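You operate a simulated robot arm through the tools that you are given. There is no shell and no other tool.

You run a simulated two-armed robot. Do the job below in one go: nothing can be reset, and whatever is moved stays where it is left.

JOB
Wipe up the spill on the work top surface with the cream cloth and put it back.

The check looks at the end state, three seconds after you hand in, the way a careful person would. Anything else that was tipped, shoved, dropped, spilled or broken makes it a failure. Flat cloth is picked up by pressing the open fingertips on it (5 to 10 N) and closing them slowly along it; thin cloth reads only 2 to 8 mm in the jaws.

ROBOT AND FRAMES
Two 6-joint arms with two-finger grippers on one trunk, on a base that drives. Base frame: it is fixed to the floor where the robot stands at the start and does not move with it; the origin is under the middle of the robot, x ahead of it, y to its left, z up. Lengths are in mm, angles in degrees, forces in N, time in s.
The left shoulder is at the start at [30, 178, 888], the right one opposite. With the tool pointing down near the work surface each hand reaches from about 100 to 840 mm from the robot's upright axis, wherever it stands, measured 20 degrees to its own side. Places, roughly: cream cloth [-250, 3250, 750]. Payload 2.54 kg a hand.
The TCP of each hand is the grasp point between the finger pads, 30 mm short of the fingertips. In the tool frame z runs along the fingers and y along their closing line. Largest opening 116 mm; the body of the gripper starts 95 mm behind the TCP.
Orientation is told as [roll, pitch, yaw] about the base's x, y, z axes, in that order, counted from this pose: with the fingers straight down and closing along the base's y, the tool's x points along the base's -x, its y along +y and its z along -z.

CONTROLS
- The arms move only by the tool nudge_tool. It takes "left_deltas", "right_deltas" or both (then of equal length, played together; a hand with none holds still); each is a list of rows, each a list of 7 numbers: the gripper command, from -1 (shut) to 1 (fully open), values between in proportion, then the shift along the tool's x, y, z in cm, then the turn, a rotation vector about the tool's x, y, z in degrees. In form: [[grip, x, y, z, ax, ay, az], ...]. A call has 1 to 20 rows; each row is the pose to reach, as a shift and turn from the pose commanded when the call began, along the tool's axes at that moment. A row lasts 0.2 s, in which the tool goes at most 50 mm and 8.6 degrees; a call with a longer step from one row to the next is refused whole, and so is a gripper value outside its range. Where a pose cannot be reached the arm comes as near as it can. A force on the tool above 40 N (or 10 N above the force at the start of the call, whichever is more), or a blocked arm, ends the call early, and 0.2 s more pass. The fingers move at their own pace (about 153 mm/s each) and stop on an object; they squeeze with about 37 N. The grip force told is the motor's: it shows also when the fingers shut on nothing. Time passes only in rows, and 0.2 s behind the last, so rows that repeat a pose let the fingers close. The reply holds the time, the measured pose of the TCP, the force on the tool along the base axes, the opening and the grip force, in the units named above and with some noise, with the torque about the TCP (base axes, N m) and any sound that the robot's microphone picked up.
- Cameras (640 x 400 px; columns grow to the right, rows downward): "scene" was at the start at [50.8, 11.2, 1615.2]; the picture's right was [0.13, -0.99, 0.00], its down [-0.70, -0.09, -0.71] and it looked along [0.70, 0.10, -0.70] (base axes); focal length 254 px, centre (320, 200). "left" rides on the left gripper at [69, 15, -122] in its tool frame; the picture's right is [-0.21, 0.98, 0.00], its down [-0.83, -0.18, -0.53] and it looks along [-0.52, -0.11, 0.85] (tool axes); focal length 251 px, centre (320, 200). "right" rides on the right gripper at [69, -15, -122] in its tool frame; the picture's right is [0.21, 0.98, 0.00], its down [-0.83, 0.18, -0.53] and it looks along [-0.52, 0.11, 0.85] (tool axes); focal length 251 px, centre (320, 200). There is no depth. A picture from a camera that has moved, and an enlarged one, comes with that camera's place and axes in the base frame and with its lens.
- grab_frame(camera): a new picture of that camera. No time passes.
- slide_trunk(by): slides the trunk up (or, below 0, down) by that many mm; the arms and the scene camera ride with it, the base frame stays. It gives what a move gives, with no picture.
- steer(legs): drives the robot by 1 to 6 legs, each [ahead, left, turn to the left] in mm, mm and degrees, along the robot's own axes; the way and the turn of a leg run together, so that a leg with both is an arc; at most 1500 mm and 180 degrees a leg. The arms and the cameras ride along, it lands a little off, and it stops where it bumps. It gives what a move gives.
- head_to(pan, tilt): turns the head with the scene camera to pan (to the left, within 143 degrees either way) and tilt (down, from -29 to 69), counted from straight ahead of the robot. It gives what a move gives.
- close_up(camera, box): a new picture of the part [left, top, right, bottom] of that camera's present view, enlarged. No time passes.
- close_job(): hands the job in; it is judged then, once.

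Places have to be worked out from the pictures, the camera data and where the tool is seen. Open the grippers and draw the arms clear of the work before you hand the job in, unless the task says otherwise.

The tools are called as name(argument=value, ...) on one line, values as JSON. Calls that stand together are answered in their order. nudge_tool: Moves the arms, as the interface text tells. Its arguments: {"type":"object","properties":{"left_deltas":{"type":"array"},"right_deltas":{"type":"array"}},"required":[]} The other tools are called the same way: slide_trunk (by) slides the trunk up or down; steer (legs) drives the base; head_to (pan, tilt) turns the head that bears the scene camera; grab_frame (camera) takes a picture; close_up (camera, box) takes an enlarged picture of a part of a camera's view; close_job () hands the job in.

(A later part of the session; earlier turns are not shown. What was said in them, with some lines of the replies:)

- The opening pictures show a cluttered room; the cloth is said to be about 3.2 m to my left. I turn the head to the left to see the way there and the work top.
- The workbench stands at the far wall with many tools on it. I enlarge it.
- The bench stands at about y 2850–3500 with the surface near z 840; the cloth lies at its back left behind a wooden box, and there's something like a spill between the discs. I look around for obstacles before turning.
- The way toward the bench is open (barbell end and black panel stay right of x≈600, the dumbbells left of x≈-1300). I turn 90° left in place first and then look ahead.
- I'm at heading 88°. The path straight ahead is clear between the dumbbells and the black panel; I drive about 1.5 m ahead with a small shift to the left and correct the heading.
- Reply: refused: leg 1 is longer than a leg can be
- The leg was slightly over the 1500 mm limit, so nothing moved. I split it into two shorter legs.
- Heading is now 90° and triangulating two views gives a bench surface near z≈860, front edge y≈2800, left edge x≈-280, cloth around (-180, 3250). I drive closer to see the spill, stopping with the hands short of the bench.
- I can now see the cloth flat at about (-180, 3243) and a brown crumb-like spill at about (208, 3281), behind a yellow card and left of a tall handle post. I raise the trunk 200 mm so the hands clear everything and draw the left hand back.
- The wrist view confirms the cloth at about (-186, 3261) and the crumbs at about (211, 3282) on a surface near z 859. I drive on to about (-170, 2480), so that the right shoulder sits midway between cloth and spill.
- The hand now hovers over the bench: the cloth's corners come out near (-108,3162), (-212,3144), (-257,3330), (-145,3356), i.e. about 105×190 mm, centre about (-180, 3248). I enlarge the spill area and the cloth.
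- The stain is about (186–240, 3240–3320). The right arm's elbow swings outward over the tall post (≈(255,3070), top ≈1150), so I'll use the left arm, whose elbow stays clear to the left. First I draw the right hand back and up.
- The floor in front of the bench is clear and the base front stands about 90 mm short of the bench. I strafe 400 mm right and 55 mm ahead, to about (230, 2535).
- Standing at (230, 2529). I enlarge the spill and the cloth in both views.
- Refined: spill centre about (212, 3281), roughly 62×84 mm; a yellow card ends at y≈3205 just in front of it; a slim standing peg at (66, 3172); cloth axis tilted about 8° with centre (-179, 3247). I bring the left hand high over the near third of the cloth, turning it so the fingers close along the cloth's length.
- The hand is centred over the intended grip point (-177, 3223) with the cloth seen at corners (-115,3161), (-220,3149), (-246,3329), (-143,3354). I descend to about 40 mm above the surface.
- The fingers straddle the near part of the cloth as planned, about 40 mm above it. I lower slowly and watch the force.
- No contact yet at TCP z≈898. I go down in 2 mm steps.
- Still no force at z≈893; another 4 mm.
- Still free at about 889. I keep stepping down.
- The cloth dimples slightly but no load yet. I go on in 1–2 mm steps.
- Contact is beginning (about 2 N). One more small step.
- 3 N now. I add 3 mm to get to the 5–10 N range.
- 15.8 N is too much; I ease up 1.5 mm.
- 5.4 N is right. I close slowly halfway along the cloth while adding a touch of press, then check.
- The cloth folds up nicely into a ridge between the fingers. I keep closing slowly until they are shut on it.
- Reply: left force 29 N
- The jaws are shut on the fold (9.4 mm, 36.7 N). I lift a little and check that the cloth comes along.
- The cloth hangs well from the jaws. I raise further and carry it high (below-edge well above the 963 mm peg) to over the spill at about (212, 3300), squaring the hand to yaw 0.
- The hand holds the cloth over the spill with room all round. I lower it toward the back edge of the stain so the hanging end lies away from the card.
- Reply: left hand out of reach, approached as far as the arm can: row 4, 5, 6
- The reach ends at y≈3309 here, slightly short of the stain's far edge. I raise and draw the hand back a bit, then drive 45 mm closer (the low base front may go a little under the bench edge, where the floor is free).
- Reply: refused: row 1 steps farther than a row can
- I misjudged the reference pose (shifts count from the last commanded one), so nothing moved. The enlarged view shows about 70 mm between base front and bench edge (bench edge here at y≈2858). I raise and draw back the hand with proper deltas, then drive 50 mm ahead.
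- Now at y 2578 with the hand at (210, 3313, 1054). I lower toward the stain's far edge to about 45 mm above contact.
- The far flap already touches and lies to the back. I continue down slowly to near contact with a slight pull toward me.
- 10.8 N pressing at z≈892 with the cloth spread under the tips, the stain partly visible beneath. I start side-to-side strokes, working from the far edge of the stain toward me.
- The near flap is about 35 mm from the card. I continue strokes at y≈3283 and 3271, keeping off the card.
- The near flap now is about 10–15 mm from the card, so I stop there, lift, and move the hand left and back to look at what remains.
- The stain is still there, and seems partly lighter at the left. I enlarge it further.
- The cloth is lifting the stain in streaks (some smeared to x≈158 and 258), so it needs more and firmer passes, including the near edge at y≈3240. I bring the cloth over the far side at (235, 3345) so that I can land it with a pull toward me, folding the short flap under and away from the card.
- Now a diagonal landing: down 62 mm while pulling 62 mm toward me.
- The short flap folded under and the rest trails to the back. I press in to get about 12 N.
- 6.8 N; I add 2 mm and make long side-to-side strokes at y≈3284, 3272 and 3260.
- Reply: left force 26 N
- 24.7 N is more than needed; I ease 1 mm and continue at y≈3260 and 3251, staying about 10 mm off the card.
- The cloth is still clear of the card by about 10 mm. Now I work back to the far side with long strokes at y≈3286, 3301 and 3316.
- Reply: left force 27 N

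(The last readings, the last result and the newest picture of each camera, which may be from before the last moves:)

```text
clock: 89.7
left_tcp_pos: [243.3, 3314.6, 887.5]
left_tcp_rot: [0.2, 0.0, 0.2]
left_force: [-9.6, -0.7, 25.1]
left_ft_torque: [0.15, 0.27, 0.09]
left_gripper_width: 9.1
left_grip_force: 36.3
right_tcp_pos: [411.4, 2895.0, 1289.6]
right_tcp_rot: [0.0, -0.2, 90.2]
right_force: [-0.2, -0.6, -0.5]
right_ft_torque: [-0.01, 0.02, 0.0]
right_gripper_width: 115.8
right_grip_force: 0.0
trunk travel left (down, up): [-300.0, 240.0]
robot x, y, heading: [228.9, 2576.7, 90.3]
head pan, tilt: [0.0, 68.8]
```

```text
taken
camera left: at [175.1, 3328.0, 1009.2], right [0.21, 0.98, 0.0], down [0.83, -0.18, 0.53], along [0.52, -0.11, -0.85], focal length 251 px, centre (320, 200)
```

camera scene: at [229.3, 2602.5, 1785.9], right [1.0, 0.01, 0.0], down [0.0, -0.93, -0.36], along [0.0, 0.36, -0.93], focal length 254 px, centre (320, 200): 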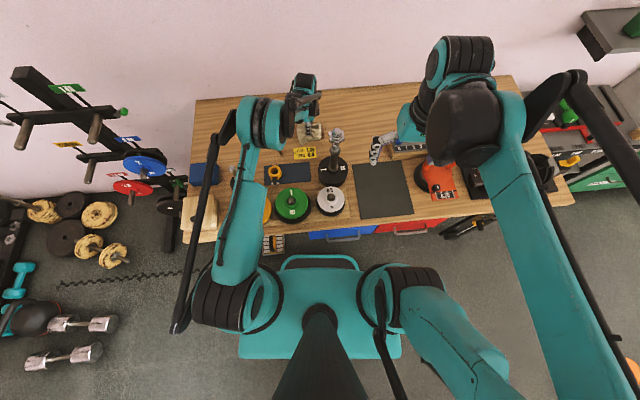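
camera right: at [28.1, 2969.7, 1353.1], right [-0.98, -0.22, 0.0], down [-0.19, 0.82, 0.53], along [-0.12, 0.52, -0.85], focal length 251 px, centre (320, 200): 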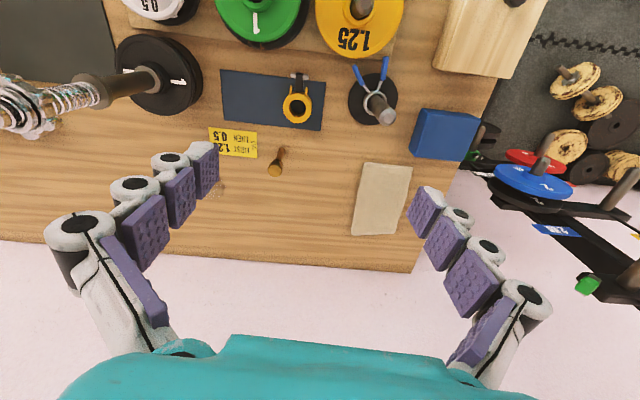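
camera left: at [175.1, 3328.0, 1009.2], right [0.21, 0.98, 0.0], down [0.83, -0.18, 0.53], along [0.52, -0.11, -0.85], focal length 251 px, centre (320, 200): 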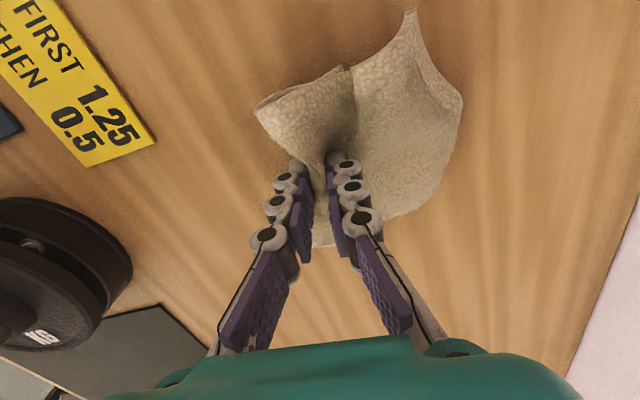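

The area in front of the hand already looks clean. I finish with strokes at y≈3330 and 3341, then lift to inspect.

nudge_tool(left_deltas=[[-1, -2, 0.7, -0.1, 0, 0, 0], [-1, -2, 1.5, -0.1, 0, 0, 0], [-1, 0, 1.5, -0.1, 0, 0, 0], [-1, 2.4, 1.5, -0.1, 0, 0, 0], [-1, 4.8, 1.5, -0.1, 0, 0, 0], [-1, 7.2, 1.5, -0.1, 0, 0, 0], [-1, 9.4, 1.5, -0.1, 0, 0, 0], [-1, 9.4, 2.5, -0.1, 0, 0, 0], [-1, 7.2, 2.5, -0.1, 0, 0, 0], [-1, 4.8, 2.5, -0.1, 0, 0, 0], [-1, 2.4, 2.5, -0.1, 0, 0, 0], [-1, 0, 2.5, -0.1, 0, 0, 0], [-1, -2, 2.5, -0.1, 0, 0, 0]])

nudge_tool(left_deltas=[[-1, 0, 0, -3, 0, 0, 0], [-1, 1, 0, -7, 0, 0, 0], [-1, 4, -1, -11, 0, 0, 0], [-1, 8, -2, -15, 0, 0, 0], [-1, 12, -3, -16, 0, 0, 0], [-1, 16, -3, -16, 0, 0, 0], [-1, 19, -3, -16, 0, 0, 0]])

close_up(camera="scene", box=[255, 85, 383, 165])

grab_frame(camera="scene")

```text
clock: 92.5
left_tcp_pos: [260.3, 3319.3, 898.0]
left_tcp_rot: [0.1, 0.1, 0.0]
left_force: [-0.7, 0.3, 0.6]
left_ft_torque: [0.07, 0.02, 0.01]
left_gripper_width: 9.1
left_grip_force: 37.0
left hand out of reach, approached as far as the arm can: row 1, 2, 3, 4, 8, 9, 10, 11, 12, 13
right_tcp_pos: [412.3, 2897.2, 1288.9]
right_tcp_rot: [0.0, 0.0, 90.2]
right_force: [-0.1, 0.7, -0.8]
right_ft_torque: [0.07, 0.02, 0.05]
right_gripper_width: 116.1
right_grip_force: 0.1
trunk travel left (down, up): [-300.0, 240.0]
robot x, y, heading: [225.6, 2578.6, 90.2]
head pan, tilt: [0.0, 68.8]
```

```text
refused: row 3 steps farther than a row can; nothing moved
```

```text
5.00 times, centred on (319, 125) of scene
camera zoom: at [228.5, 2603.9, 1785.8], right [1.0, 0.01, 0.0], down [0.0, -0.93, -0.36], along [0.0, 0.36, -0.93], focal length 1270 px, centre (325, 575)
```

zoom: 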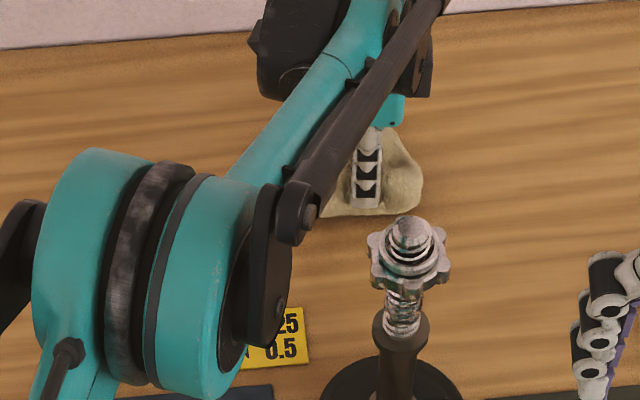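

```text
taken
camera scene: at [228.5, 2603.9, 1785.8], right [1.0, 0.01, 0.0], down [0.0, -0.93, -0.36], along [0.0, 0.36, -0.93], focal length 254 px, centre (320, 200)
```

scene: 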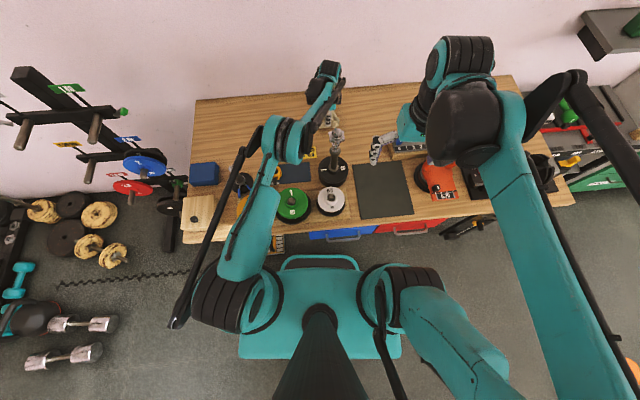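

The far-right end was beyond reach at this height (about 742 mm from the shoulder). I lift with smaller steps and move left to inspect.

nudge_tool(left_deltas=[[-1, 0, -1, -3, 0, 0, 0], [-1, 1, -2, -6, 0, 0, 0], [-1, 3, -3, -9, 0, 0, 0], [-1, 6, -3, -12, 0, 0, 0], [-1, 9, -3, -15, 0, 0, 0], [-1, 12, -3, -17, 0, 0, 0], [-1, 15, -3, -17, 0, 0, 0], [-1, 18, -3, -17, 0, 0, 0], [-1, 20, -3, -17, 0, 0, 0]])

close_up(camera="scene", box=[255, 85, 383, 165])

close_up(camera="scene", box=[295, 105, 343, 135])

grab_frame(camera="left")

```text
clock: 94.5
left_tcp_pos: [60.0, 3290.7, 1068.3]
left_tcp_rot: [-0.1, -0.1, 0.1]
left_force: [0.5, 1.3, 0.2]
left_ft_torque: [0.08, -0.01, 0.04]
left_gripper_width: 9.2
left_grip_force: 37.3
right_tcp_pos: [412.0, 2897.9, 1288.8]
right_tcp_rot: [0.0, 0.1, 90.3]
right_force: [-0.1, 0.4, 0.2]
right_ft_torque: [-0.01, 0.01, 0.01]
right_gripper_width: 116.0
right_grip_force: 0.0
trunk travel left (down, up): [-300.0, 240.0]
robot x, y, heading: [232.5, 2578.6, 90.1]
head pan, tilt: [0.0, 68.8]
```

```text
5.00 times, centred on (319, 125) of scene
camera zoom: at [227.5, 2604.3, 1785.8], right [1.0, 0.0, 0.0], down [0.0, -0.93, -0.36], along [0.0, 0.36, -0.93], focal length 1270 px, centre (325, 575)
```

zoom: 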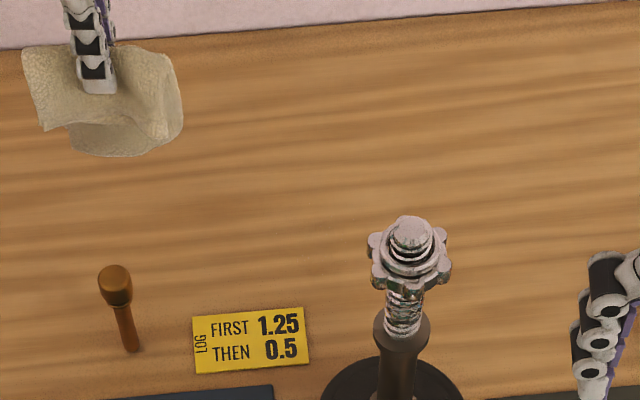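

```text
13.33 times, centred on (319, 120) of scene
camera zoom: at [227.5, 2604.3, 1785.8], right [1.0, 0.0, 0.0], down [0.0, -0.93, -0.36], along [0.0, 0.36, -0.93], focal length 3388 px, centre (333, 1267)
```

zoom: 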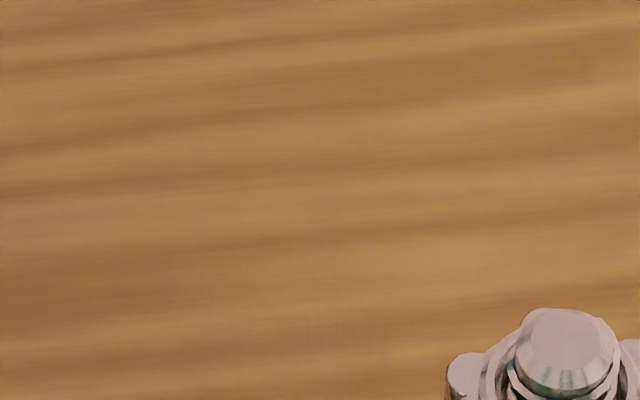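

```text
taken
camera left: at [-9.5, 3304.2, 1190.6], right [0.21, 0.98, 0.0], down [0.83, -0.18, 0.53], along [0.52, -0.11, -0.85], focal length 251 px, centre (320, 200)
```

left: 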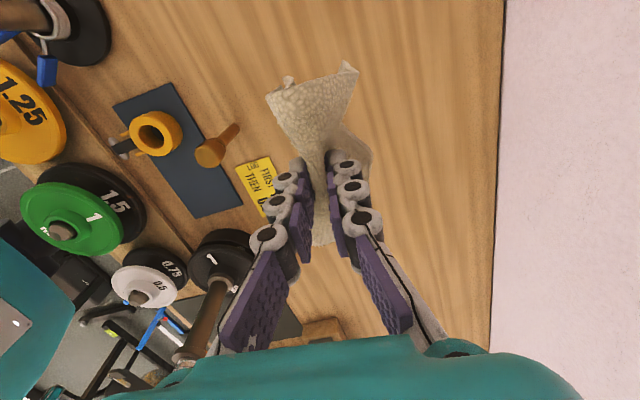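

The stain looks gone. I check the near part and faint specks at the highest enlargement.

close_up(camera="scene", box=[299, 117, 331, 137])

close_up(camera="scene", box=[303, 125, 335, 145])

close_up(camera="scene", box=[275, 95, 339, 135])

```text
16.00 times, centred on (315, 127) of scene
camera zoom: at [227.5, 2604.3, 1785.8], right [1.0, 0.0, 0.0], down [0.0, -0.93, -0.36], along [0.0, 0.36, -0.93], focal length 4065 px, centre (400, 1368)
```

zoom: 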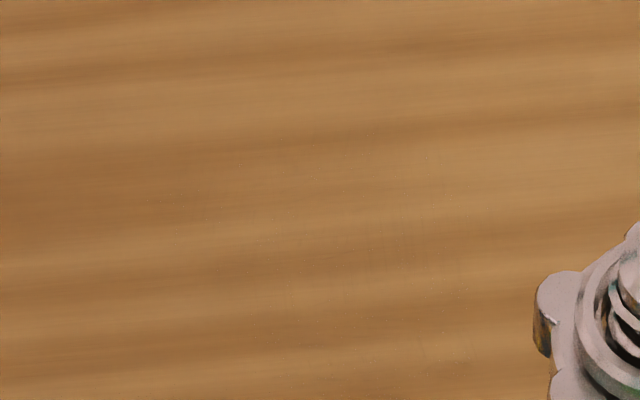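

```text
16.00 times, centred on (319, 135) of scene
camera zoom: at [227.5, 2604.3, 1785.8], right [1.0, 0.0, 0.0], down [0.0, -0.93, -0.36], along [0.0, 0.36, -0.93], focal length 4065 px, centre (336, 1240)
```

zoom: 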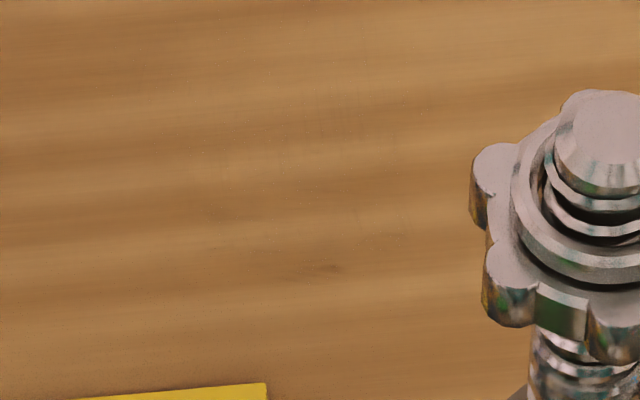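

```text
10.00 times, centred on (307, 115) of scene
camera zoom: at [227.5, 2604.3, 1785.8], right [1.0, 0.0, 0.0], down [0.0, -0.93, -0.36], along [0.0, 0.36, -0.93], focal length 2541 px, centre (450, 1050)
```

zoom: 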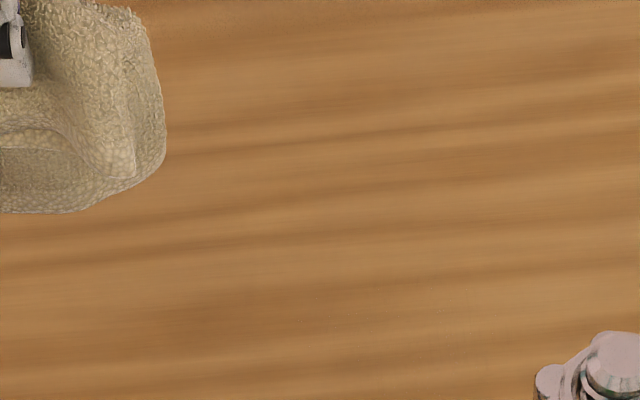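

Nearly spotless; only a faint trace at about (224, 3248) is left. I do one more finishing pass over the near part, again landing with a pull so the short flap is tucked away from the card.

nudge_tool(left_deltas=[[-1, -3, 0.8, 0, 0, 0, 0], [-1, -6, 1.6, 0, 0, 0, 0], [-1, -9, 2.4, 0, 0, 0, 0], [-1, -12, 3.2, 1, 0, 0, 0], [-1, -15, 4.0, 3, 0, 0, 0], [-1, -16.5, 4.2, 6, 0, 0, 0], [-1, -16.5, 4.2, 9, 0, 0, 0], [-1, -16.5, 4.2, 11.3, 0, 0, 0], [-1, -16.5, 4.2, 11.3, 0, 0, 0]])

nudge_tool(left_deltas=[[-1, 0, -0.4, 1.2, 0, 0, 0], [-1, 0, -1.6, 2.4, 0, 0, 0], [-1, 0, -3.0, 3.6, 0, 0, 0], [-1, 0, -4.4, 4.7, 0, 0, 0], [-1, 0, -5.6, 5.6, 0, 0, 0], [-1, 0, -6.2, 6.3, 0, 0, 0], [-1, 0, -6.2, 6.3, 0, 0, 0]])

grab_frame(camera="left")

```text
clock: 96.5
left_tcp_pos: [223.6, 3330.4, 955.1]
left_tcp_rot: [0.0, 0.1, 0.1]
left_force: [0.6, 0.2, 1.2]
left_ft_torque: [0.12, 0.02, 0.04]
left_gripper_width: 9.2
left_grip_force: 36.3
right_tcp_pos: [413.3, 2896.6, 1289.3]
right_tcp_rot: [0.0, 0.0, 90.4]
right_force: [-0.2, 0.6, 0.1]
right_ft_torque: [0.02, -0.03, -0.01]
right_gripper_width: 116.1
right_grip_force: 0.1
trunk travel left (down, up): [-300.0, 240.0]
robot x, y, heading: [227.9, 2577.3, 90.6]
head pan, tilt: [0.0, 68.8]
```

```text
clock: 98.1
left_tcp_pos: [224.0, 3268.9, 893.1]
left_tcp_rot: [0.0, 0.0, 0.1]
left_force: [0.0, 0.7, 2.4]
left_ft_torque: [0.15, 0.0, -0.01]
left_gripper_width: 9.1
left_grip_force: 36.9
right_tcp_pos: [411.9, 2898.6, 1289.5]
right_tcp_rot: [0.0, 0.0, 90.3]
right_force: [-0.7, 0.4, -0.1]
right_ft_torque: [0.05, -0.01, -0.02]
right_gripper_width: 115.9
right_grip_force: 0.0
trunk travel left (down, up): [-300.0, 240.0]
robot x, y, heading: [229.4, 2578.2, 90.1]
head pan, tilt: [0.0, 68.8]
```

```text
taken
camera left: at [155.2, 3282.9, 1014.3], right [0.21, 0.98, 0.0], down [0.83, -0.18, 0.53], along [0.52, -0.11, -0.85], focal length 251 px, centre (320, 200)
```

left: 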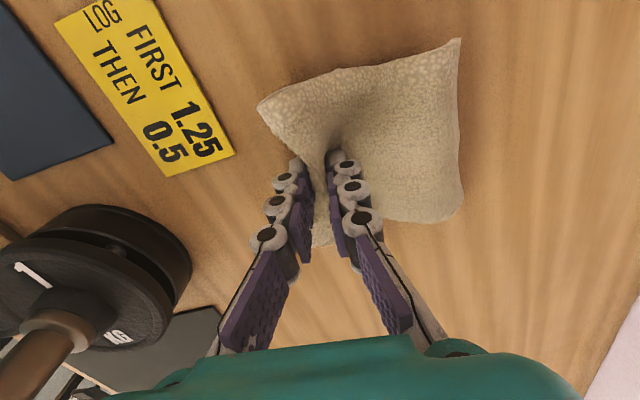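

Landed at (224, 3269) with the flap tucked. I press and stroke at y≈3268, 3259 and 3251 between x 190 and 260.

nudge_tool(left_deltas=[[-1, 0, 0, 0.3, 0, 0, 0], [-1, 0, 0, 0.5, 0, 0, 0], [-1, -2, 0, 0.5, 0, 0, 0], [-1, -3.8, 0, 0.5, 0, 0, 0], [-1, -2, 0, 0.5, 0, 0, 0], [-1, 0, 0, 0.5, 0, 0, 0], [-1, 1.8, 0, 0.5, 0, 0, 0], [-1, 3.4, 0, 0.5, 0, 0, 0], [-1, 3.4, -0.9, 0.5, 0, 0, 0], [-1, 1.8, -0.9, 0.5, 0, 0, 0], [-1, 0, -0.9, 0.5, 0, 0, 0], [-1, -2, -0.9, 0.5, 0, 0, 0], [-1, -3.8, -0.9, 0.5, 0, 0, 0], [-1, -3.8, -1.8, 0.5, 0, 0, 0], [-1, -2, -1.8, 0.5, 0, 0, 0], [-1, 0, -1.8, 0.5, 0, 0, 0], [-1, 1.8, -1.8, 0.5, 0, 0, 0], [-1, 0, -1.8, 0.5, 0, 0, 0], [-1, -2, -1.8, 0.5, 0, 0, 0], [-1, -3.8, -1.8, 0.5, 0, 0, 0]])

grab_frame(camera="left")

```text
clock: 102.3
left_tcp_pos: [260.8, 3250.5, 886.9]
left_tcp_rot: [0.1, 0.0, 0.1]
left_force: [-7.1, -0.4, 16.4]
left_ft_torque: [0.2, 0.22, 0.1]
left_gripper_width: 8.7
left_grip_force: 37.3
right_tcp_pos: [409.9, 2895.3, 1289.9]
right_tcp_rot: [0.0, -0.1, 90.3]
right_force: [0.4, -0.3, -0.6]
right_ft_torque: [0.01, -0.01, 0.02]
right_gripper_width: 115.9
right_grip_force: 0.0
trunk travel left (down, up): [-300.0, 240.0]
robot x, y, heading: [230.3, 2577.8, 90.0]
head pan, tilt: [0.0, 68.8]
```

```text
taken
camera left: at [191.7, 3264.8, 1009.9], right [0.21, 0.98, 0.0], down [0.83, -0.18, 0.53], along [0.52, -0.11, -0.85], focal length 251 px, centre (320, 200)
```

left: 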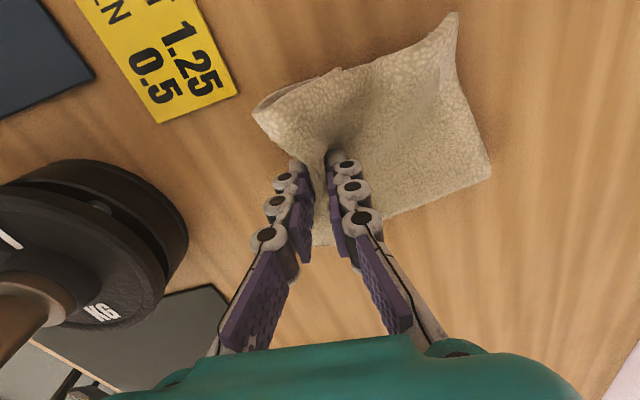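

Good contact. A last sweep back over the whole patch up to y≈3330.

nudge_tool(left_deltas=[[-1, 1, 1.2, -0.05, 0, 0, 0], [-1, 1.6, 2.5, -0.05, 0, 0, 0], [-1, 4, 2.5, -0.05, 0, 0, 0], [-1, 6.4, 2.5, -0.05, 0, 0, 0], [-1, 8.8, 2.5, -0.05, 0, 0, 0], [-1, 9.6, 4, -0.05, 0, 0, 0], [-1, 7.2, 4, -0.05, 0, 0, 0], [-1, 4.8, 4, -0.05, 0, 0, 0], [-1, 2.4, 4, -0.05, 0, 0, 0], [-1, 1, 4, -0.05, 0, 0, 0], [-1, 1.6, 5.5, -0.05, 0, 0, 0], [-1, 4, 5.5, -0.05, 0, 0, 0], [-1, 6.4, 5.5, -0.05, 0, 0, 0], [-1, 8.8, 5.5, -0.05, 0, 0, 0], [-1, 9.6, 7, -0.05, 0, 0, 0], [-1, 7.2, 7, -0.05, 0, 0, 0], [-1, 4.8, 7, -0.05, 0, 0, 0], [-1, 2.8, 7, -0.05, 0, 0, 0], [-1, 5, 8, -0.05, 0, 0, 0], [-1, 8, 8, -0.05, 0, 0, 0]])

nudge_tool(left_deltas=[[-1, 0, -0.5, -3, 0, 0, 0], [-1, 0.5, -1.5, -6, 0, 0, 0], [-1, 2, -2.5, -9, 0, 0, 0], [-1, 4, -3, -12, 0, 0, 0], [-1, 6, -3, -15, 0, 0, 0], [-1, 8, -3, -18, 0, 0, 0], [-1, 10, -3, -19, 0, 0, 0], [-1, 12, -3, -19, 0, 0, 0]])

close_up(camera="scene", box=[255, 85, 383, 165])

close_up(camera="scene", box=[295, 113, 343, 143])

```text
clock: 106.5
left_tcp_pos: [180.0, 3331.0, 888.2]
left_tcp_rot: [0.2, -0.1, 0.0]
left_force: [3.8, 0.1, 11.9]
left_ft_torque: [0.17, -0.1, 0.0]
left_gripper_width: 9.2
left_grip_force: 37.0
left hand out of reach, approached as far as the arm can: row 19
right_tcp_pos: [412.7, 2895.1, 1288.9]
right_tcp_rot: [-0.1, -0.1, 90.2]
right_force: [-0.2, 0.4, -0.4]
right_ft_torque: [0.05, 0.0, -0.01]
right_gripper_width: 116.0
right_grip_force: 0.0
trunk travel left (down, up): [-300.0, 240.0]
robot x, y, heading: [230.7, 2577.8, 90.3]
head pan, tilt: [0.0, 68.8]
```

```text
clock: 108.3
left_tcp_pos: [61.4, 3301.9, 1078.8]
left_tcp_rot: [-0.1, 0.1, 0.1]
left_force: [-0.3, 0.5, -1.3]
left_ft_torque: [0.06, -0.04, 0.03]
left_gripper_width: 8.9
left_grip_force: 36.5
right_tcp_pos: [411.5, 2896.6, 1288.4]
right_tcp_rot: [0.0, 0.1, 90.3]
right_force: [-0.5, 0.6, 0.1]
right_ft_torque: [-0.02, 0.02, -0.01]
right_gripper_width: 115.9
right_grip_force: 0.0
trunk travel left (down, up): [-300.0, 240.0]
robot x, y, heading: [228.5, 2579.7, 90.1]
head pan, tilt: [0.0, 68.8]
```

```text
5.00 times, centred on (319, 125) of scene
camera zoom: at [227.0, 2604.1, 1785.8], right [1.0, 0.01, 0.0], down [0.0, -0.93, -0.36], along [0.0, 0.36, -0.93], focal length 1270 px, centre (325, 575)
```

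zoom: 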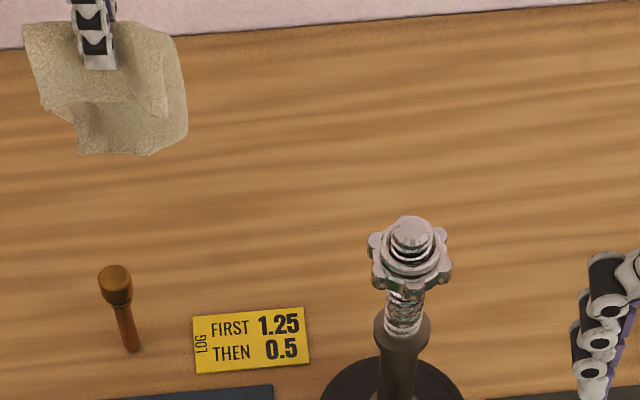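

```text
13.33 times, centred on (319, 128) of scene
camera zoom: at [227.0, 2604.1, 1785.8], right [1.0, 0.01, 0.0], down [0.0, -0.93, -0.36], along [0.0, 0.36, -0.93], focal length 3388 px, centre (333, 1160)
```

zoom: 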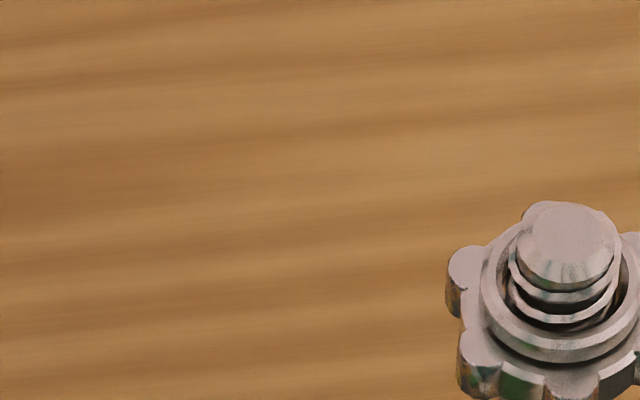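

The patch is clean now and the card, peg and post are unmoved. I carry the cloth back high to above its old place at (-175, 3245), restoring the 8° turn.

nudge_tool(left_deltas=[[-1, 3, 0, 0, 0, 0, -1], [-1, 6, 0, 0, 0, 0, -2], [-1, 9, 0, 0, 0, 0, -3], [-1, 12, -1, 0, 0, 0, -4], [-1, 15, -2, 0, 0, 0, -5], [-1, 18, -3.5, 0, 0, 0, -6], [-1, 21, -4.5, 0, 0, 0, -7], [-1, 23.6, -5.5, 0, 0, 0, -8.1], [-1, 23.6, -5.7, 2, 0, 0, -8.1], [-1, 23.6, -5.7, 5, 0, 0, -8.1], [-1, 23.6, -5.7, 8, 0, 0, -8.1], [-1, 23.6, -5.7, 8, 0, 0, -8.1]])

grab_frame(camera="left")

grab_frame(camera="scene")

```text
clock: 110.9
left_tcp_pos: [-175.2, 3245.2, 996.9]
left_tcp_rot: [0.1, 0.0, 8.3]
left_force: [-0.5, -0.1, -0.7]
left_ft_torque: [0.06, 0.02, -0.18]
left_gripper_width: 9.1
left_grip_force: 36.6
right_tcp_pos: [412.2, 2896.4, 1289.1]
right_tcp_rot: [-0.1, 0.0, 90.3]
right_force: [0.4, 0.4, 0.2]
right_ft_torque: [0.0, 0.02, -0.02]
right_gripper_width: 115.9
right_grip_force: 0.1
trunk travel left (down, up): [-300.0, 240.0]
robot x, y, heading: [227.0, 2580.3, 90.4]
head pan, tilt: [0.0, 68.8]
```

```text
taken
camera left: at [-244.5, 3249.5, 1119.5], right [0.07, 1.0, 0.0], down [0.84, -0.06, 0.53], along [0.53, -0.04, -0.85], focal length 251 px, centre (320, 200)
```

left: 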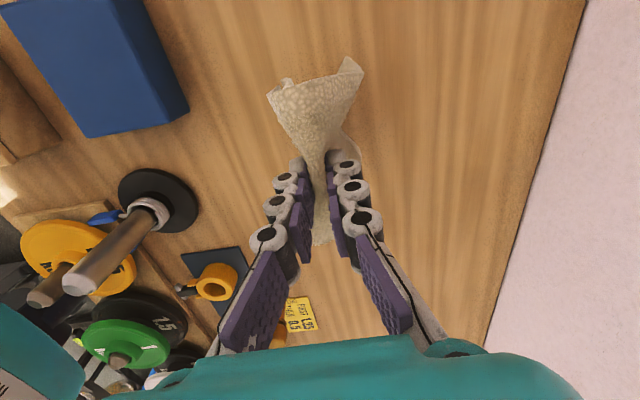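

```text
taken
camera scene: at [228.2, 2603.4, 1785.9], right [1.0, 0.01, 0.0], down [0.0, -0.93, -0.36], along [0.0, 0.36, -0.93], focal length 254 px, centre (320, 200)
```

scene: 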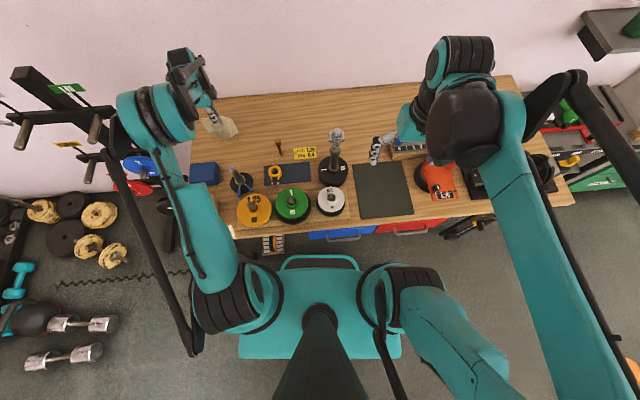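

The cloth hangs over its old place. I lay it down: first a little back, then down while drawing toward the original grip point so the long flap spreads to the back.

nudge_tool(left_deltas=[[-1, 0.1, 1.5, 0, 0, 0, 0], [-1, 0.3, 3.0, 0.3, 0, 0, 0], [-1, 0.3, 3.0, 1.0, 0, 0, 0], [-1, 0.3, 1.8, 2.5, 0, 0, 0], [-1, 0.3, 0.4, 4.0, 0, 0, 0], [-1, 0.3, -0.8, 5.5, 0, 0, 0], [-1, 0.3, -1.5, 7.0, 0, 0, 0], [-1, 0.3, -1.9, 8.3, 0, 0, 0], [-1, 0.3, -2.2, 9.3, 0, 0, 0], [-1, 0.3, -2.3, 10.0, 0, 0, 0], [-1, 0.3, -2.3, 10.0, 0, 0, 0]])

grab_frame(camera="left")

```text
clock: 113.3
left_tcp_pos: [-174.7, 3222.4, 897.0]
left_tcp_rot: [0.0, 0.0, 8.1]
left_force: [0.4, -0.6, 1.2]
left_ft_torque: [-0.01, -0.03, -0.19]
left_gripper_width: 9.2
left_grip_force: 36.1
right_tcp_pos: [412.8, 2896.9, 1289.2]
right_tcp_rot: [-0.1, 0.0, 90.3]
right_force: [0.9, -0.4, 0.6]
right_ft_torque: [0.0, -0.03, 0.01]
right_gripper_width: 116.1
right_grip_force: 0.0
trunk travel left (down, up): [-300.0, 240.0]
robot x, y, heading: [230.1, 2580.9, 90.4]
head pan, tilt: [0.0, 68.8]
```

```text
taken
camera left: at [-244.1, 3225.9, 1018.7], right [0.07, 1.0, 0.0], down [0.84, -0.06, 0.53], along [0.53, -0.04, -0.85], focal length 251 px, centre (320, 200)
```

left: 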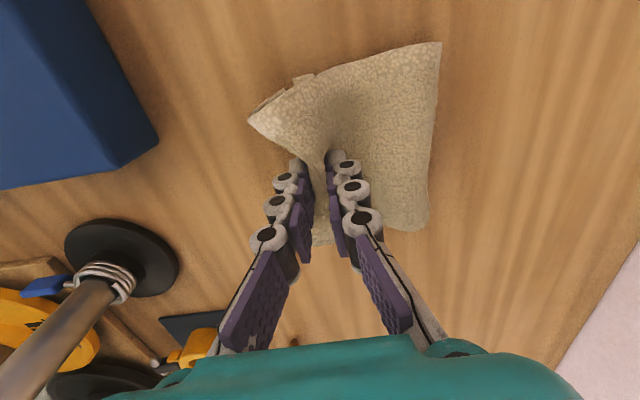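

The cloth lies at its old spot, slightly gathered. I press it lightly to the surface before spreading the fingers.

nudge_tool(left_deltas=[[-1, 0, 0, 0.4, 0, 0, 0], [-1, 0, 0, 0.7, 0, 0, 0], [-1, 0, 0, 0.7, 0, 0, 0]])

```text
clock: 114.1
left_tcp_pos: [-174.2, 3220.0, 891.1]
left_tcp_rot: [0.2, 0.0, 8.3]
left_force: [0.7, -1.1, 4.6]
left_ft_torque: [0.09, -0.05, -0.21]
left_gripper_width: 9.0
left_grip_force: 36.3
right_tcp_pos: [412.9, 2896.9, 1288.8]
right_tcp_rot: [0.0, 0.0, 90.4]
right_force: [0.4, 0.3, 0.4]
right_ft_torque: [0.02, 0.03, 0.05]
right_gripper_width: 116.0
right_grip_force: 0.1
trunk travel left (down, up): [-300.0, 240.0]
robot x, y, heading: [228.8, 2579.3, 90.3]
head pan, tilt: [0.0, 68.8]
```

4.6 N contact. I open slowly so the fingertips push the folds apart again, following down a few millimetres.

nudge_tool(left_deltas=[[-0.9, 0, 0, 0.05, 0, 0, 0], [-0.82, 0, 0, 0.1, 0, 0, 0], [-0.76, 0, 0, 0.15, 0, 0, 0], [-0.7, 0, 0, 0.2, 0, 0, 0], [-0.64, 0, 0, 0.25, 0, 0, 0], [-0.58, 0, 0, 0.3, 0, 0, 0], [-0.52, 0, 0, 0.35, 0, 0, 0], [-0.46, 0, 0, 0.4, 0, 0, 0], [-0.4, 0, 0, 0.45, 0, 0, 0], [-0.34, 0, 0, 0.5, 0, 0, 0]])

grab_frame(camera="left")

```text
clock: 116.3
left_tcp_pos: [-174.3, 3221.0, 884.0]
left_tcp_rot: [0.0, -0.1, 8.2]
left_force: [-0.7, 0.2, 2.4]
left_ft_torque: [0.04, 0.01, 0.0]
left_gripper_width: 39.2
left_grip_force: 0.0
right_tcp_pos: [411.4, 2895.9, 1289.0]
right_tcp_rot: [0.0, -0.1, 90.2]
right_force: [0.2, -0.2, -0.5]
right_ft_torque: [0.03, 0.02, 0.01]
right_gripper_width: 116.0
right_grip_force: 0.0
trunk travel left (down, up): [-300.0, 240.0]
robot x, y, heading: [228.5, 2579.5, 90.3]
head pan, tilt: [0.0, 68.8]
```

```text
taken
camera left: at [-243.8, 3225.3, 1007.8], right [0.07, 1.0, 0.0], down [0.84, -0.06, 0.53], along [0.53, -0.04, -0.85], focal length 251 px, centre (320, 200)
```

left: 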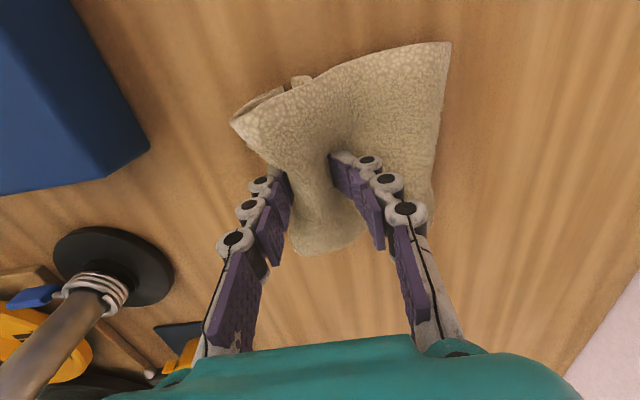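

It spreads as intended. I press 2 mm more and keep opening to about 75 mm.

nudge_tool(left_deltas=[[-0.34, 0, 0, 0.15, 0, 0, 0], [-0.28, 0, 0, 0.2, 0, 0, 0], [-0.22, 0, 0, 0.2, 0, 0, 0], [-0.16, 0, 0, 0.2, 0, 0, 0], [-0.1, 0, 0, 0.2, 0, 0, 0], [-0.04, 0, 0, 0.2, 0, 0, 0], [0.02, 0, 0, 0.2, 0, 0, 0], [0.08, 0, 0, 0.2, 0, 0, 0], [0.14, 0, 0, 0.2, 0, 0, 0], [0.2, 0, 0, 0.2, 0, 0, 0], [0.25, 0, 0, 0.2, 0, 0, 0], [0.3, 0, 0, 0.2, 0, 0, 0]])

grab_frame(camera="left")

```text
clock: 118.9
left_tcp_pos: [-173.7, 3221.3, 883.1]
left_tcp_rot: [-0.1, 0.0, 8.2]
left_force: [0.4, -0.6, 0.1]
left_ft_torque: [0.05, 0.03, 0.0]
left_gripper_width: 75.3
left_grip_force: 0.1
right_tcp_pos: [411.9, 2897.6, 1289.9]
right_tcp_rot: [0.0, 0.0, 90.4]
right_force: [-0.1, -0.1, 1.1]
right_ft_torque: [-0.05, 0.02, 0.0]
right_gripper_width: 116.0
right_grip_force: 0.1
trunk travel left (down, up): [-300.0, 240.0]
robot x, y, heading: [226.2, 2577.8, 90.2]
head pan, tilt: [0.0, 68.8]
```

```text
taken
camera left: at [-243.8, 3225.4, 1005.8], right [0.07, 1.0, 0.0], down [0.84, -0.06, 0.53], along [0.53, -0.04, -0.85], focal length 251 px, centre (320, 200)
```

left: 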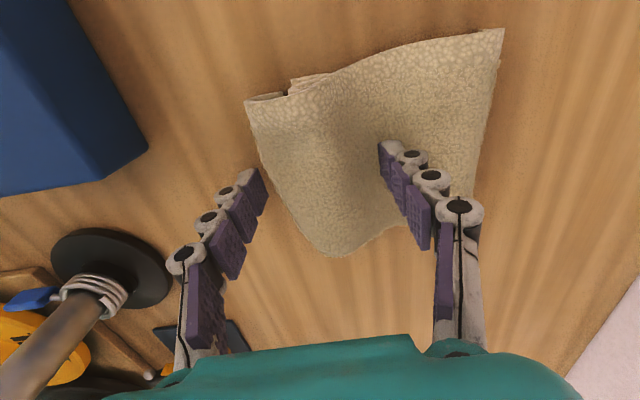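

The cloth is free of the jaws and lies in its place with its near edge slightly tucked. I lift off straight up and look.

nudge_tool(left_deltas=[[0.3, 0, 0, -0.5, 0, 0, 0], [0.3, 0, 0, -1.5, 0, 0, 0], [0.3, 0, 0, -4, 0, 0, 0], [0.3, 0, 0, -8, 0, 0, 0], [0.3, 0, 0, -12, 0, 0, 0], [0.3, 0, 0, -16, 0, 0, 0], [0.3, 0, 0, -20, 0, 0, 0], [0.3, 0, 0, -25, 0, 0, 0]])

grab_frame(camera="left")

close_up(camera="left", box=[230, 20, 454, 160])

```text
clock: 120.7
left_tcp_pos: [-173.5, 3219.0, 1135.6]
left_tcp_rot: [0.1, 0.0, 8.2]
left_force: [0.7, 0.1, 0.8]
left_ft_torque: [-0.01, 0.01, -0.01]
left_gripper_width: 75.4
left_grip_force: 0.1
right_tcp_pos: [412.9, 2895.9, 1289.5]
right_tcp_rot: [0.0, 0.0, 90.4]
right_force: [-1.1, 0.1, 0.1]
right_ft_torque: [0.01, 0.05, -0.01]
right_gripper_width: 116.1
right_grip_force: 0.0
trunk travel left (down, up): [-300.0, 240.0]
robot x, y, heading: [224.9, 2575.4, 90.2]
head pan, tilt: [0.0, 68.8]
```

```text
taken
camera left: at [-243.5, 3223.1, 1257.8], right [0.07, 1.0, 0.0], down [0.84, -0.06, 0.53], along [0.53, -0.04, -0.85], focal length 251 px, centre (320, 200)
```

left: 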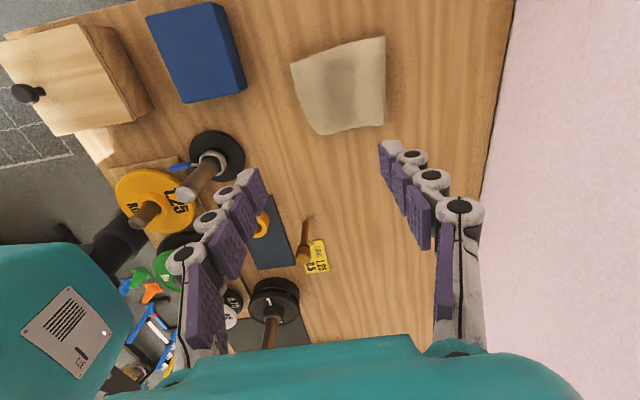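

```text
2.86 times, centred on (342, 90) of left
camera zoom: at [-243.5, 3223.1, 1257.8], right [0.07, 1.0, 0.0], down [0.84, -0.06, 0.53], along [0.53, -0.04, -0.85], focal length 718 px, centre (257, 514)
```

zoom: 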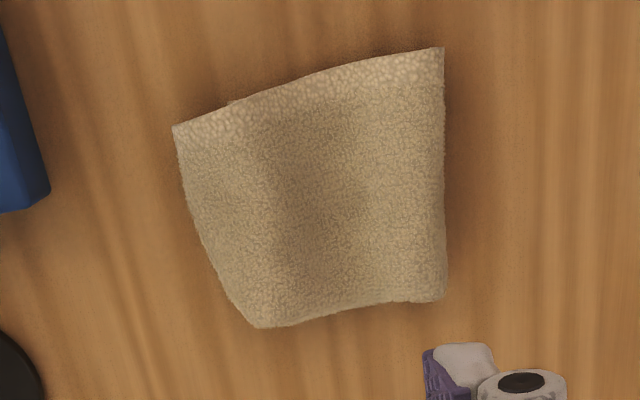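

The cloth lies flat on its old place: its corners are about (-221,3181), (-244,3311), (-126,3322), (-117,3216), centre ≈(-177, 3258) versus (-181, 3248) before, with the near end just folded under. Before deciding, I look at it also from the scene camera after drawing the hand up and back the way it came.

nudge_tool(left_deltas=[[0.3, 0, 0, -4.7, 0, 0, 0], [0.5, 0, 0, -9.4, 0, 0, 0], [0.8, 0, 0, -14.1, 0, 0, 0], [1, -0.9, -3.0, -14.1, 0, 0, -6.8], [1, -1.8, -6.0, -14.1, 0, 0, -13.7], [1, -2.7, -9.0, -14.1, 0, 0, -20.5], [1, -3.6, -11.9, -14.1, 0, 0, -27.3], [1, -4.5, -14.9, -14.1, 0, 0, -34.2], [1, -5.4, -17.9, -14.1, 0, 0, -41.0], [1, -6.3, -20.9, -14.1, 0, 0, -47.8], [1, -7.2, -23.9, -14.1, 0, 0, -54.7], [1, -8.1, -26.9, -14.1, 0, 0, -61.5], [1, -9.0, -29.8, -14.1, 0, 0, -68.3], [1, -9.9, -32.8, -14.1, 0, 0, -75.2], [1, -10.8, -35.8, -14.1, 0, 0, -82.0]])

grab_frame(camera="scene")

close_up(camera="scene", box=[180, 75, 388, 205])

grab_frame(camera="left")

```text
clock: 123.9
left_tcp_pos: [-16.5, 2880.1, 1277.7]
left_tcp_rot: [-0.1, -0.1, 90.3]
left_force: [0.3, -1.1, 0.2]
left_ft_torque: [0.06, -0.02, 0.01]
left_gripper_width: 116.2
left_grip_force: 0.1
right_tcp_pos: [413.2, 2894.2, 1288.9]
right_tcp_rot: [0.1, 0.0, 90.3]
right_force: [0.3, -0.1, 0.0]
right_ft_torque: [0.02, 0.01, 0.03]
right_gripper_width: 116.1
right_grip_force: 0.1
trunk travel left (down, up): [-300.0, 240.0]
robot x, y, heading: [228.4, 2579.8, 90.3]
head pan, tilt: [0.0, 68.8]
```

```text
taken
camera scene: at [228.6, 2601.7, 1785.9], right [1.0, 0.0, 0.0], down [0.0, -0.93, -0.36], along [0.0, 0.36, -0.93], focal length 254 px, centre (320, 200)
```

scene: 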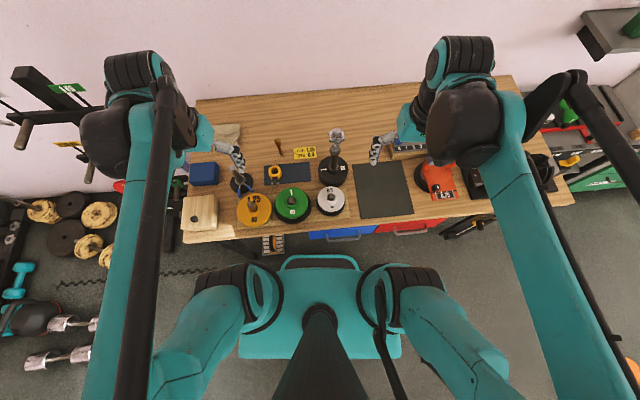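

```text
3.08 times, centred on (284, 140) of scene
camera zoom: at [228.6, 2601.7, 1785.9], right [1.0, 0.0, 0.0], down [0.0, -0.93, -0.36], along [0.0, 0.36, -0.93], focal length 782 px, centre (431, 385)
```

zoom: 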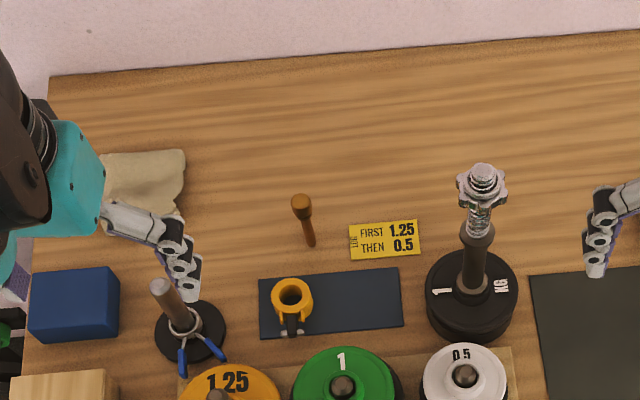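

```text
taken
camera left: at [-30.0, 2809.6, 1398.6], right [-0.98, 0.21, 0.0], down [0.18, 0.83, 0.54], along [0.11, 0.52, -0.84], focal length 251 px, centre (320, 200)
```

left: 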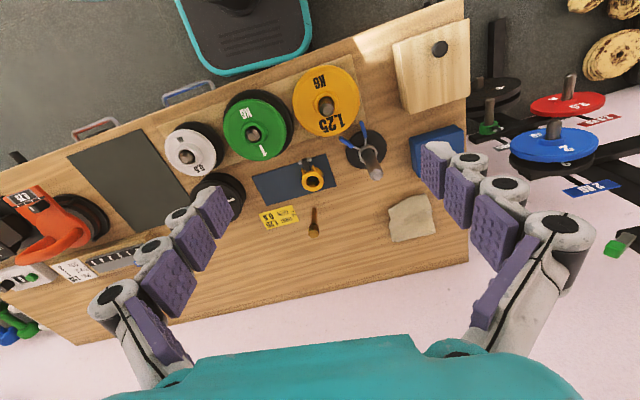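

close_up(camera="left", box=[240, 160, 464, 300])

```text
2.86 times, centred on (352, 230) of left
camera zoom: at [-30.0, 2809.6, 1398.6], right [-0.98, 0.21, 0.0], down [0.18, 0.83, 0.54], along [0.11, 0.52, -0.84], focal length 718 px, centre (229, 114)
```

zoom: 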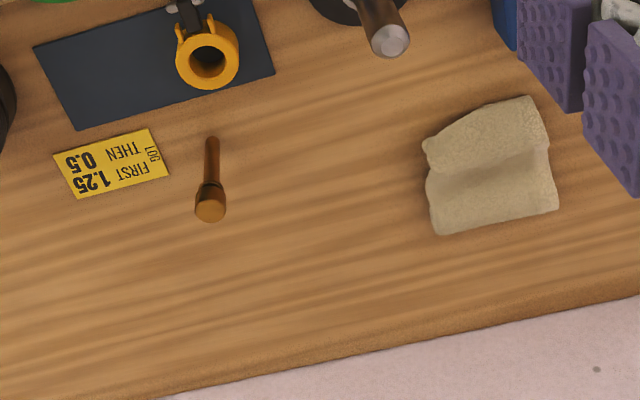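

Seen from here the stain is gone and the cloth lies on its old spot; card, peg, post and discs stand where they were. I drive straight back 400 mm so that arms and base are clear of the bench.

steer(legs=[[-400, 0, 0]])

head_to(pan=0, tilt=45)

grab_frame(camera="scene")

close_up(camera="scene", box=[180, 90, 388, 220])

```text
clock: 126.4
left_tcp_pos: [-14.5, 2485.6, 1275.8]
left_tcp_rot: [-0.1, -0.1, 90.3]
left_force: [-0.1, -0.6, -0.3]
left_ft_torque: [0.0, 0.01, 0.0]
left_gripper_width: 115.9
left_grip_force: 0.1
right_tcp_pos: [413.5, 2499.1, 1289.3]
right_tcp_rot: [0.0, 0.1, 90.4]
right_force: [-0.2, -0.2, 0.0]
right_ft_torque: [0.03, 0.02, 0.01]
right_gripper_width: 116.0
right_grip_force: 0.0
trunk travel left (down, up): [-300.0, 240.0]
robot x, y, heading: [232.0, 2180.8, 90.3]
head pan, tilt: [0.0, 68.8]
```

```text
clock: 127.3
left_tcp_pos: [-13.2, 2485.3, 1276.5]
left_tcp_rot: [-0.1, 0.0, 90.3]
left_force: [0.3, -0.9, 0.0]
left_ft_torque: [0.04, 0.01, 0.03]
left_gripper_width: 115.9
left_grip_force: 0.1
right_tcp_pos: [413.6, 2499.8, 1289.1]
right_tcp_rot: [0.0, 0.0, 90.3]
right_force: [0.4, -0.8, 0.4]
right_ft_torque: [-0.04, 0.0, 0.01]
right_gripper_width: 116.0
right_grip_force: 0.0
trunk travel left (down, up): [-300.0, 240.0]
robot x, y, heading: [229.2, 2183.2, 90.4]
head pan, tilt: [0.0, 45.0]
```

```text
taken
camera scene: at [229.9, 2232.5, 1814.6], right [1.0, 0.0, 0.0], down [0.0, -0.71, -0.71], along [0.0, 0.71, -0.71], focal length 254 px, centre (320, 200)
```

scene: 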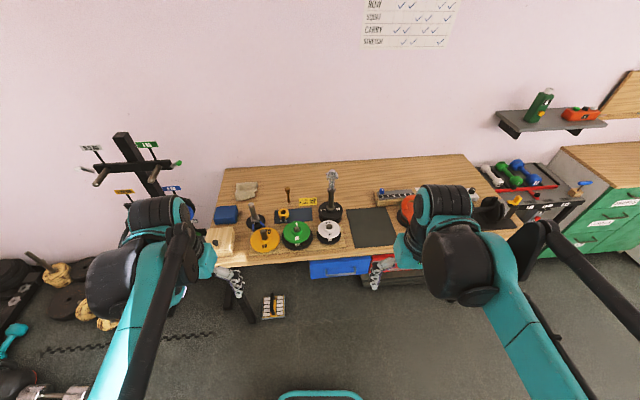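

```text
3.08 times, centred on (284, 155) of scene
camera zoom: at [229.9, 2232.5, 1814.6], right [1.0, 0.0, 0.0], down [0.0, -0.71, -0.71], along [0.0, 0.71, -0.71], focal length 782 px, centre (431, 338)
```

zoom: 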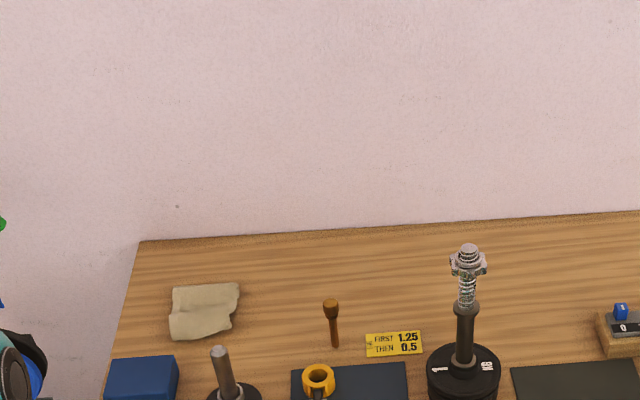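

The last view shows the work top clean, the cloth back at about (-178, 3255) on its original place, everything else undisturbed, both grippers open and the arms well clear. I hand the job in.

close_job()

```text
The job is handed in.
```

The spill is wiped up and the cream cloth is back in its place on the work top. I have handed the job in; no verdict came back.

- **Spill:** it took several passes, because the first one smeared the stain instead of lifting it. In the last enlarged views no trace of it was left.
- **Cloth:** it lies with its centre about 10 mm from where it was. It is not fully spread out: about 50 mm of the end nearest the robot is folded under.
- **Everything else:** the yellow card, the thin standing peg, the tall post and the discs looked unmoved in the final pictures.
- **Robot:** both grippers are open, and the robot has backed about 400 mm away from the bench.
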